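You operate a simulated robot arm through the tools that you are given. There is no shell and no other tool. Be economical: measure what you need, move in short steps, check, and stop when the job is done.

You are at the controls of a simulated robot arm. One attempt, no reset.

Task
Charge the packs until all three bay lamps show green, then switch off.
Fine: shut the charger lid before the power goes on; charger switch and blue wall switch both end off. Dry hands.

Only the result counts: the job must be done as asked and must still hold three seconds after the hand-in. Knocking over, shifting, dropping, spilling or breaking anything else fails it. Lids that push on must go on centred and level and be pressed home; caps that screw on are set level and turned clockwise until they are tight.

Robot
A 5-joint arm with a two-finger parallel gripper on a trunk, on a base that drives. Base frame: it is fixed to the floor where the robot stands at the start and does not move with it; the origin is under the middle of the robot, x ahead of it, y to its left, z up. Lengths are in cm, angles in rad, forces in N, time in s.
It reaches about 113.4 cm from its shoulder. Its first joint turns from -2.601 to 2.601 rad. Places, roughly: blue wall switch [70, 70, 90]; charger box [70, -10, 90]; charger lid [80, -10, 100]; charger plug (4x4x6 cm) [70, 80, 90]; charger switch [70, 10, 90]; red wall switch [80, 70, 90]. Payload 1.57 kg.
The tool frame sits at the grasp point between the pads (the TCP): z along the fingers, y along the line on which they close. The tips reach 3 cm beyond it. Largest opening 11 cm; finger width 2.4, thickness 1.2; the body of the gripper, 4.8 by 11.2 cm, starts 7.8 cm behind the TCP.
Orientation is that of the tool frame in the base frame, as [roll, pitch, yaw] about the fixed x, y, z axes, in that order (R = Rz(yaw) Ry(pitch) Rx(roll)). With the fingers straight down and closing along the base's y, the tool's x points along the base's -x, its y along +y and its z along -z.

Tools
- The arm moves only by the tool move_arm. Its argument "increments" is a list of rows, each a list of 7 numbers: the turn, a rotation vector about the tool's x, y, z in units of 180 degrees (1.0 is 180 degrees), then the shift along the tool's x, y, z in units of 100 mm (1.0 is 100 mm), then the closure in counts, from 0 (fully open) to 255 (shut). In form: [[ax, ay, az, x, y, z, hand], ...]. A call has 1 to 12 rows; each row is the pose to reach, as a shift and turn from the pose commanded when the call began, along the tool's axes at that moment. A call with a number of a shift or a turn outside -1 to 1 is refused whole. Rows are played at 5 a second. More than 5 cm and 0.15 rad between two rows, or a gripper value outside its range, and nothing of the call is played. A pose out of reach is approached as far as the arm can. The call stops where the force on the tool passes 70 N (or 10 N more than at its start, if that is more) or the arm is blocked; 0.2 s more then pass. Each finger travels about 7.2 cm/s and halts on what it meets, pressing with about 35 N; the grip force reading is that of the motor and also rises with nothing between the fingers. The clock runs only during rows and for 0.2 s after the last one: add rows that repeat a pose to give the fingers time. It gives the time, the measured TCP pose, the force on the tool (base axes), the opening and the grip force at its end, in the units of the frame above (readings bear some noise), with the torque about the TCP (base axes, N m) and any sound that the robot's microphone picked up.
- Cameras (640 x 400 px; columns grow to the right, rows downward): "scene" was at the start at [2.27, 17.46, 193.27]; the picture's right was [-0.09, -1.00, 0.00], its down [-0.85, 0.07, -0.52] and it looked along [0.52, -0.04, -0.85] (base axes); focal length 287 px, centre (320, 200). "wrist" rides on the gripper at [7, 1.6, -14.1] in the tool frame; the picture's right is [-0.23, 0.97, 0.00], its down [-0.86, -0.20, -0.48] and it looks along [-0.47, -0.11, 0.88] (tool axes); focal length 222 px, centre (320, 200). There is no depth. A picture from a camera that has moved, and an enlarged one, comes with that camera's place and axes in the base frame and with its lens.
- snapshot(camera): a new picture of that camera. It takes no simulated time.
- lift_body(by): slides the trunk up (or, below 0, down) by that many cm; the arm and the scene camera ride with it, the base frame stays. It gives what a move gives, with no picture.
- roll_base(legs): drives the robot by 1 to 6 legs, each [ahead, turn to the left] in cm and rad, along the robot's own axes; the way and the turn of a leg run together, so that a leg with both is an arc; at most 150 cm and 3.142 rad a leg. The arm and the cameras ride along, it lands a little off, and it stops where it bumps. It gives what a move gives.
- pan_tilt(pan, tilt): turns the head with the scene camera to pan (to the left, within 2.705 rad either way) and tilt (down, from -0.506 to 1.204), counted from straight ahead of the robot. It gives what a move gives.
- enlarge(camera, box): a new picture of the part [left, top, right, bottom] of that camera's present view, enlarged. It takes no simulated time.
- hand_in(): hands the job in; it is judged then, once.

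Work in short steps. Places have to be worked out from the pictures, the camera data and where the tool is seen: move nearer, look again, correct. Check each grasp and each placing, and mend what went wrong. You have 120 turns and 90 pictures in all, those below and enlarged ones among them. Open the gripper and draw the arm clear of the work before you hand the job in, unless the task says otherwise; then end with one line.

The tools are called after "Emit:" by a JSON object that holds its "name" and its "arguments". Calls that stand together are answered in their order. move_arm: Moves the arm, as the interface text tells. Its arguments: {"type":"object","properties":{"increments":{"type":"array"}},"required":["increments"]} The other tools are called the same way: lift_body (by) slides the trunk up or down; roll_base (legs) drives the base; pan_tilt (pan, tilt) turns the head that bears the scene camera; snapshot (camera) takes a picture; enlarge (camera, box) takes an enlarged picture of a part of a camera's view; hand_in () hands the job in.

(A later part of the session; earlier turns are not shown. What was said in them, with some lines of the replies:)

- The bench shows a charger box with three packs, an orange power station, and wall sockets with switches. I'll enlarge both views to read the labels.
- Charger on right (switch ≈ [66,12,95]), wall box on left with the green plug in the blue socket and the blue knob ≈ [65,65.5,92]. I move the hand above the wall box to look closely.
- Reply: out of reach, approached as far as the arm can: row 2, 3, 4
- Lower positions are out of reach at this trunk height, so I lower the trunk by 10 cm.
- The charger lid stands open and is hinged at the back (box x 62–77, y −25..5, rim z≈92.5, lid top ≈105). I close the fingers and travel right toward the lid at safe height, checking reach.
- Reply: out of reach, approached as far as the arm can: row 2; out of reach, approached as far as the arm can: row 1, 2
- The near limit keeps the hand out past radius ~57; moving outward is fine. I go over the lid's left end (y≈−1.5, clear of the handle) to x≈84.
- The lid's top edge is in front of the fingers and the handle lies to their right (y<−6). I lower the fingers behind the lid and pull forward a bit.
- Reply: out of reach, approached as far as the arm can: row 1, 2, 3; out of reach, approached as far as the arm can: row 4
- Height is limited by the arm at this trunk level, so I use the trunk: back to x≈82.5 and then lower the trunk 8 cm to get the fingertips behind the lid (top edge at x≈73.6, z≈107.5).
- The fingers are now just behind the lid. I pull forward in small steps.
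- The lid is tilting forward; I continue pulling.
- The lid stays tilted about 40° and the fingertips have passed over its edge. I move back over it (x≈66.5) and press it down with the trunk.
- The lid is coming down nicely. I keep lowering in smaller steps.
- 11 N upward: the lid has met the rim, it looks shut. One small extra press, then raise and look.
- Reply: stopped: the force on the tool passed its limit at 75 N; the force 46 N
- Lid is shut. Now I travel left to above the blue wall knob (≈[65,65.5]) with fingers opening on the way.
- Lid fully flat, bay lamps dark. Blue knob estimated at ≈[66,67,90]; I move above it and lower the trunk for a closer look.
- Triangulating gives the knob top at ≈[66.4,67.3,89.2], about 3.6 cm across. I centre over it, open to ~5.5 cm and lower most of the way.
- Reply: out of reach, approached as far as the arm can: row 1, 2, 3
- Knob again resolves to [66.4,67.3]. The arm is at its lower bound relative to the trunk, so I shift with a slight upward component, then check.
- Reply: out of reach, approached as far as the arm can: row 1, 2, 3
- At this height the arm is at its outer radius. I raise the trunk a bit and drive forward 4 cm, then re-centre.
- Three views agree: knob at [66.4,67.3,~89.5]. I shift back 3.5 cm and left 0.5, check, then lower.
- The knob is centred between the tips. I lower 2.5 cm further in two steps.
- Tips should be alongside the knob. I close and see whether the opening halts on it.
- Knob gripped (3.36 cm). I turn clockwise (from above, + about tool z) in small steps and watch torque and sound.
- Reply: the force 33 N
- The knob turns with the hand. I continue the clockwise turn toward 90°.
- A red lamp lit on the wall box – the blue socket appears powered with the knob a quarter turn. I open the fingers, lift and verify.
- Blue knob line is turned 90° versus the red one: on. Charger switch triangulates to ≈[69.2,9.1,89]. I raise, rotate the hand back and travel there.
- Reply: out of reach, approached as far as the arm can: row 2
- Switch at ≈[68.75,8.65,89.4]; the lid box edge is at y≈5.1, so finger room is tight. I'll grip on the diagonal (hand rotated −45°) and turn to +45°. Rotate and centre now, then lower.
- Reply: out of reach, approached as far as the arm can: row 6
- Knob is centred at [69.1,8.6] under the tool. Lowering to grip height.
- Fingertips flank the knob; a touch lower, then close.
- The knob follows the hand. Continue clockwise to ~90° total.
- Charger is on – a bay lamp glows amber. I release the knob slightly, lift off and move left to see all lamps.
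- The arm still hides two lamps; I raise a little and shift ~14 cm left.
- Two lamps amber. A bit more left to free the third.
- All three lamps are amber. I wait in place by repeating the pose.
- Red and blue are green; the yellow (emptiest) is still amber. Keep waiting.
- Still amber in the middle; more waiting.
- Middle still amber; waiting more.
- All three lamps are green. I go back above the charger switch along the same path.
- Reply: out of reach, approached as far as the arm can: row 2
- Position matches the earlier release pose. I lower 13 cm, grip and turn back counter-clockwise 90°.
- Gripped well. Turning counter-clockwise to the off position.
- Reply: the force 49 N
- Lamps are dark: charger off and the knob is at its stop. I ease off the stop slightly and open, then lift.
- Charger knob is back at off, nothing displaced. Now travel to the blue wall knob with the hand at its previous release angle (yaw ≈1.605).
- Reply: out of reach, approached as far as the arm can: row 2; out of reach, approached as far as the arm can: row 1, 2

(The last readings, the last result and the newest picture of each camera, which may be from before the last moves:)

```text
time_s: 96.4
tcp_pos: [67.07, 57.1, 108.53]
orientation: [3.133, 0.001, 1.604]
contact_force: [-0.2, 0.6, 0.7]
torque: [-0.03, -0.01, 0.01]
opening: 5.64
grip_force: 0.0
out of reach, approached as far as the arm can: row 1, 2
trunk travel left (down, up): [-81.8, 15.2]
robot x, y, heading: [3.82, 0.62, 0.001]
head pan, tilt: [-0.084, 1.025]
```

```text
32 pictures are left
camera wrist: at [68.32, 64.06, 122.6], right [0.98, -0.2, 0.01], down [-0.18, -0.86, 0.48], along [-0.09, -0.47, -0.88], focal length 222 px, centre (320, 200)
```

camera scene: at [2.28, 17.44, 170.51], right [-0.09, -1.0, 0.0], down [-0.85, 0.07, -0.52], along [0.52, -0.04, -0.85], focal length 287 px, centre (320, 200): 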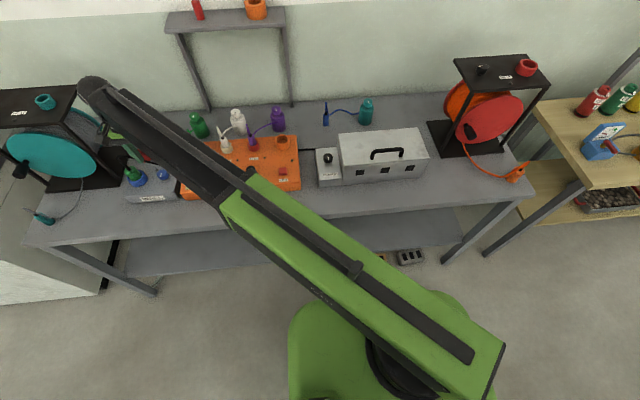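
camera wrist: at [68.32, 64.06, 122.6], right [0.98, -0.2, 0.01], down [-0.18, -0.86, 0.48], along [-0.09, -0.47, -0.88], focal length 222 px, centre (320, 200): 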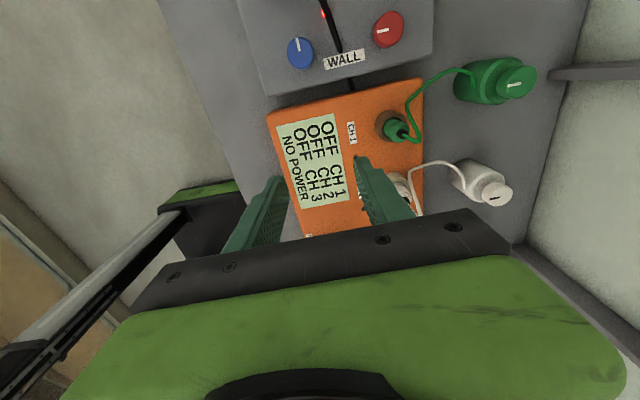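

The wall lamp still glows red. Final shift to [66.3,67.4], then lower.

Emit:
{"name": "move_arm", "arguments": {"increments": [[0, 0, 0, 0.48, -0.02, 0, 125], [0, 0, 0, 0.96, -0.04, 0, 125], [0, 0, 0, 1.0, -0.045, 0, 125], [0, 0, 0, 1.0, -0.045, 0, 125]]}}

Emit:
{"name": "lift_body", "arguments": {"by": -12}}

Emit:
{"name": "snapshot", "arguments": {"camera": "wrist"}}

```text
time_s: 97.4
tcp_pos: [66.24, 67.06, 108.37]
orientation: [3.135, 0.002, 1.604]
contact_force: [0.6, -0.9, -0.3]
torque: [0.0, -0.04, 0.02]
opening: 5.64
grip_force: 0.0
trunk travel left (down, up): [-81.8, 15.2]
robot x, y, heading: [3.84, 0.91, 0.002]
head pan, tilt: [-0.084, 1.025]
```

```text
time_s: 98.9
tcp_pos: [66.43, 66.96, 96.36]
orientation: [3.133, 0.0, 1.604]
contact_force: [-0.5, 0.1, 0.1]
torque: [-0.01, -0.02, 0.0]
opening: 5.59
grip_force: 0.0
trunk travel left (down, up): [-69.8, 27.2]
robot x, y, heading: [4.14, 1.24, 0.006]
head pan, tilt: [-0.084, 1.025]
```

```text
31 pictures are left
camera wrist: at [67.62, 73.98, 110.63], right [0.98, -0.19, 0.01], down [-0.17, -0.86, 0.48], along [-0.09, -0.47, -0.88], focal length 222 px, centre (320, 200)
```

wrist: 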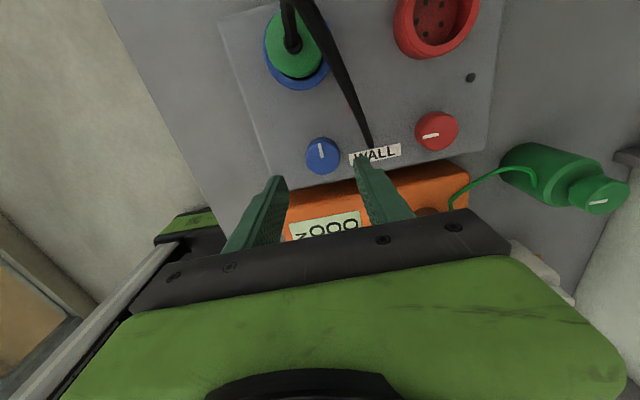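

Knob at [66.5,67.3]; small correction, lower, and grip.

Emit:
{"name": "move_arm", "arguments": {"increments": [[0, 0, 0, 0.035, 0.01, 0, 125], [0, 0, 0, 0.035, 0.01, 0, 125]]}}

Emit:
{"name": "lift_body", "arguments": {"by": -5.9}}

Emit:
{"name": "move_arm", "arguments": {"increments": [[0, 0, 0, 0, 0, 0, 170], [0, 0, 0, 0, 0, 0, 190], [0, 0, 0, 0, 0, 0, 190]]}}

Emit:
{"name": "snapshot", "arguments": {"camera": "wrist"}}

```text
time_s: 99.5
tcp_pos: [66.59, 67.38, 96.46]
orientation: [3.133, 0.001, 1.604]
contact_force: [-0.1, -0.3, -0.2]
torque: [0.02, -0.01, 0.0]
opening: 5.63
grip_force: 0.1
trunk travel left (down, up): [-69.8, 27.2]
robot x, y, heading: [3.84, 1.15, -0.002]
head pan, tilt: [-0.084, 1.025]
```

```text
time_s: 100.5
tcp_pos: [66.39, 67.26, 90.56]
orientation: [3.132, 0.0, 1.604]
contact_force: [-0.6, 0.2, -0.3]
torque: [0.02, -0.01, 0.0]
opening: 5.6
grip_force: 0.1
trunk travel left (down, up): [-63.9, 33.1]
robot x, y, heading: [3.71, 0.95, -0.002]
head pan, tilt: [-0.084, 1.025]
```

```text
time_s: 101.3
tcp_pos: [66.58, 67.35, 90.55]
orientation: [3.133, -0.001, 1.603]
contact_force: [9.8, 2.2, 3.1]
torque: [0.08, -0.14, 0.01]
opening: 3.76
grip_force: 5.3
trunk travel left (down, up): [-63.9, 33.1]
robot x, y, heading: [3.59, 0.62, 0.002]
head pan, tilt: [-0.084, 1.025]
```

```text
30 pictures are left
camera wrist: at [67.82, 74.34, 104.7], right [0.98, -0.2, 0.01], down [-0.18, -0.86, 0.48], along [-0.09, -0.47, -0.88], focal length 222 px, centre (320, 200)
```

wrist: 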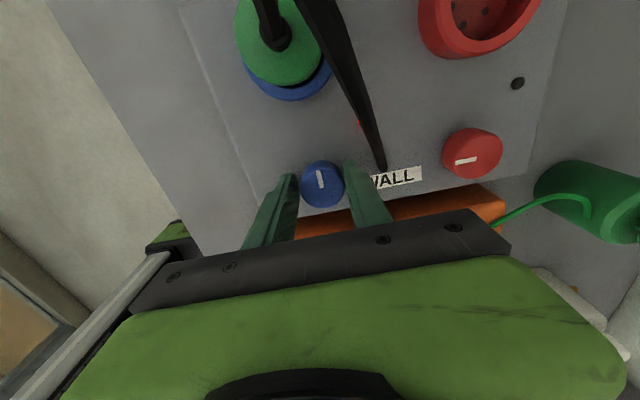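

Gripped (one-sided but as before). Turn counter-clockwise 90°.

Emit:
{"name": "move_arm", "arguments": {"increments": [[0, 0, -0.045, 0, 0, 0, 195], [0, 0, -0.09, 0, 0, 0, 195], [0, 0, -0.135, 0, 0, 0, 195], [0, 0, -0.18, 0, 0, 0, 195], [0, 0, -0.225, 0, 0, 0, 195], [0, 0, -0.27, 0, 0, 0, 195], [0, 0, -0.315, 0, 0, 0, 195], [0, 0, -0.36, 0, 0, 0, 195], [0, 0, -0.405, 0, 0, 0, 195], [0, 0, -0.45, 0, 0, 0, 195], [0, 0, -0.495, 0, 0, 0, 195]]}}

Emit:
{"name": "snapshot", "arguments": {"camera": "wrist"}}

```text
time_s: 103.7
tcp_pos: [66.45, 67.28, 90.64]
orientation: [-3.14, 0.006, -3.122]
contact_force: [-3.3, -5.3, -6.6]
torque: [-0.02, -0.08, -0.76]
opening: 3.33
grip_force: 41.4
trunk travel left (down, up): [-63.9, 33.1]
robot x, y, heading: [3.67, 1.01, -0.005]
head pan, tilt: [-0.084, 1.025]
```

```text
29 pictures are left
camera wrist: at [59.3, 68.79, 104.63], right [0.21, 0.98, 0.0], down [0.86, -0.18, 0.48], along [0.47, -0.1, -0.87], focal length 222 px, centre (320, 200)
```

wrist: 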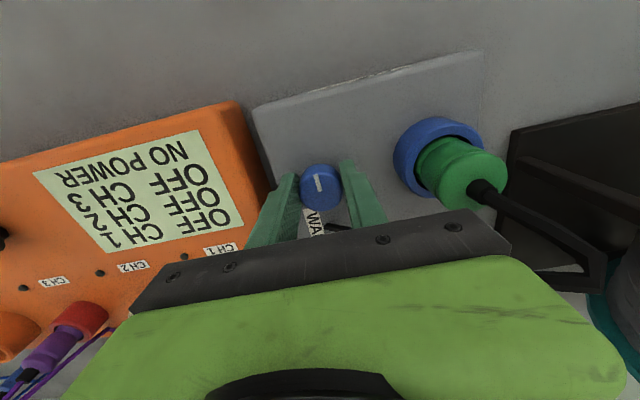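

Knob turned to its stop (torque −0.76). Open, lift clear and verify lamp and knob positions.

Emit:
{"name": "move_arm", "arguments": {"increments": [[0, 0, 0, 0, 0, 0, 150], [0, 0, 0, 0, 0, 0, 125], [0, 0, 0, 0, 0, 0, 125]]}}

Emit:
{"name": "lift_body", "arguments": {"by": 18}}

Emit:
{"name": "move_arm", "arguments": {"increments": [[0, 0, 0, 0, -0.48, 0, 60], [0, 0, 0, 0, -0.96, 0, 0]]}}

Emit:
{"name": "enlarge", "arguments": {"camera": "wrist", "box": [320, 40, 560, 240]}}

Emit:
{"name": "snapshot", "arguments": {"camera": "scene"}}

Emit:
{"name": "enlarge", "arguments": {"camera": "scene", "box": [290, 100, 450, 220]}}

```text
time_s: 104.5
tcp_pos: [66.32, 67.33, 90.6]
orientation: [3.142, 0.01, -3.123]
contact_force: [0.8, 0.2, 0.2]
torque: [0.03, 0.01, -0.02]
opening: 5.61
grip_force: 0.1
trunk travel left (down, up): [-63.9, 33.1]
robot x, y, heading: [3.94, 1.13, -0.002]
head pan, tilt: [-0.084, 1.025]
```

```text
time_s: 106.5
tcp_pos: [66.49, 67.37, 108.6]
orientation: [-3.141, 0.009, -3.124]
contact_force: [-0.2, -0.9, 0.4]
torque: [0.01, 0.02, -0.01]
opening: 5.62
grip_force: 0.1
trunk travel left (down, up): [-81.9, 15.1]
robot x, y, heading: [3.93, 0.91, -0.005]
head pan, tilt: [-0.084, 1.025]
```

```text
time_s: 107.1
tcp_pos: [66.82, 57.44, 108.59]
orientation: [3.14, 0.01, -3.125]
contact_force: [0.1, -0.9, 0.3]
torque: [0.01, -0.01, 0.02]
opening: 11.01
grip_force: 0.0
trunk travel left (down, up): [-81.9, 15.1]
robot x, y, heading: [3.9, 0.93, -0.004]
head pan, tilt: [-0.084, 1.025]
```

```text
2.00 times, centred on (440, 140) of wrist
camera zoom: at [59.65, 58.95, 122.67], right [0.21, 0.98, 0.0], down [0.85, -0.19, 0.48], along [0.47, -0.1, -0.87], focal length 444 px, centre (80, 320)
```

zoom: 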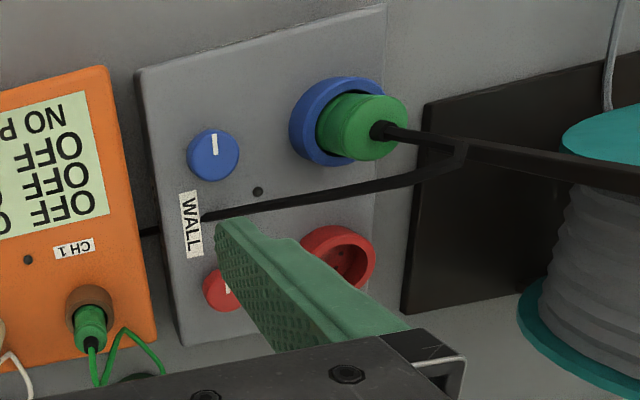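

```text
27 pictures are left
camera scene: at [6.23, 17.38, 178.41], right [-0.09, -1.0, 0.0], down [-0.85, 0.07, -0.52], along [0.52, -0.04, -0.85], focal length 287 px, centre (320, 200)
```

scene: 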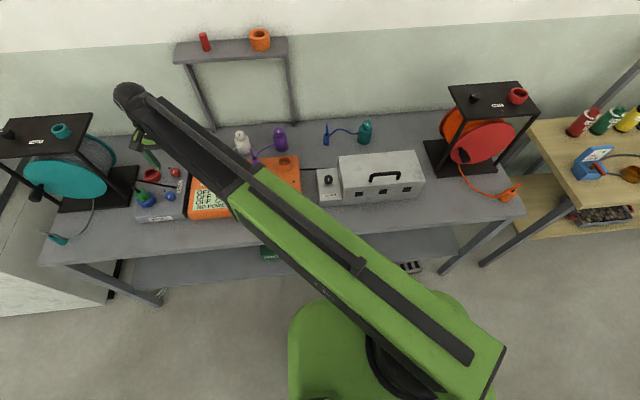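

```text
3.33 times, centred on (370, 160) of scene
camera zoom: at [6.23, 17.38, 178.41], right [-0.09, -1.0, 0.0], down [-0.85, 0.07, -0.52], along [0.52, -0.04, -0.85], focal length 956 px, centre (153, 333)
```

zoom: 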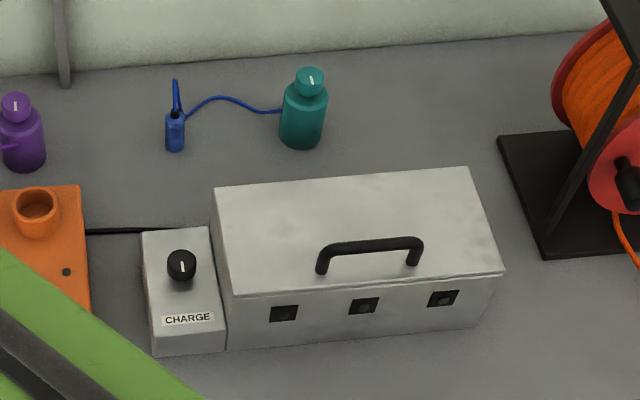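

Wall lamp is out, blue knob and charger knob are both at off, lid shut, nothing disturbed. I raise the arm a bit further and hand in.

Emit:
{"name": "lift_body", "arguments": {"by": 10}}

Emit:
{"name": "hand_in", "arguments": {}}

```text
time_s: 108.4
tcp_pos: [66.8, 57.67, 118.63]
orientation: [3.141, 0.009, -3.124]
contact_force: [-0.4, -0.1, 1.0]
torque: [0.01, 0.04, 0.01]
opening: 11.02
grip_force: 0.0
trunk travel left (down, up): [-91.9, 5.1]
robot x, y, heading: [3.6, 0.87, 0.001]
head pan, tilt: [-0.084, 1.025]
```

```text
The job is handed in.
```

I shut the charger lid before switching the power on, charged the packs until all three bay lamps showed green, then turned both the charger switch and the blue wall switch off.
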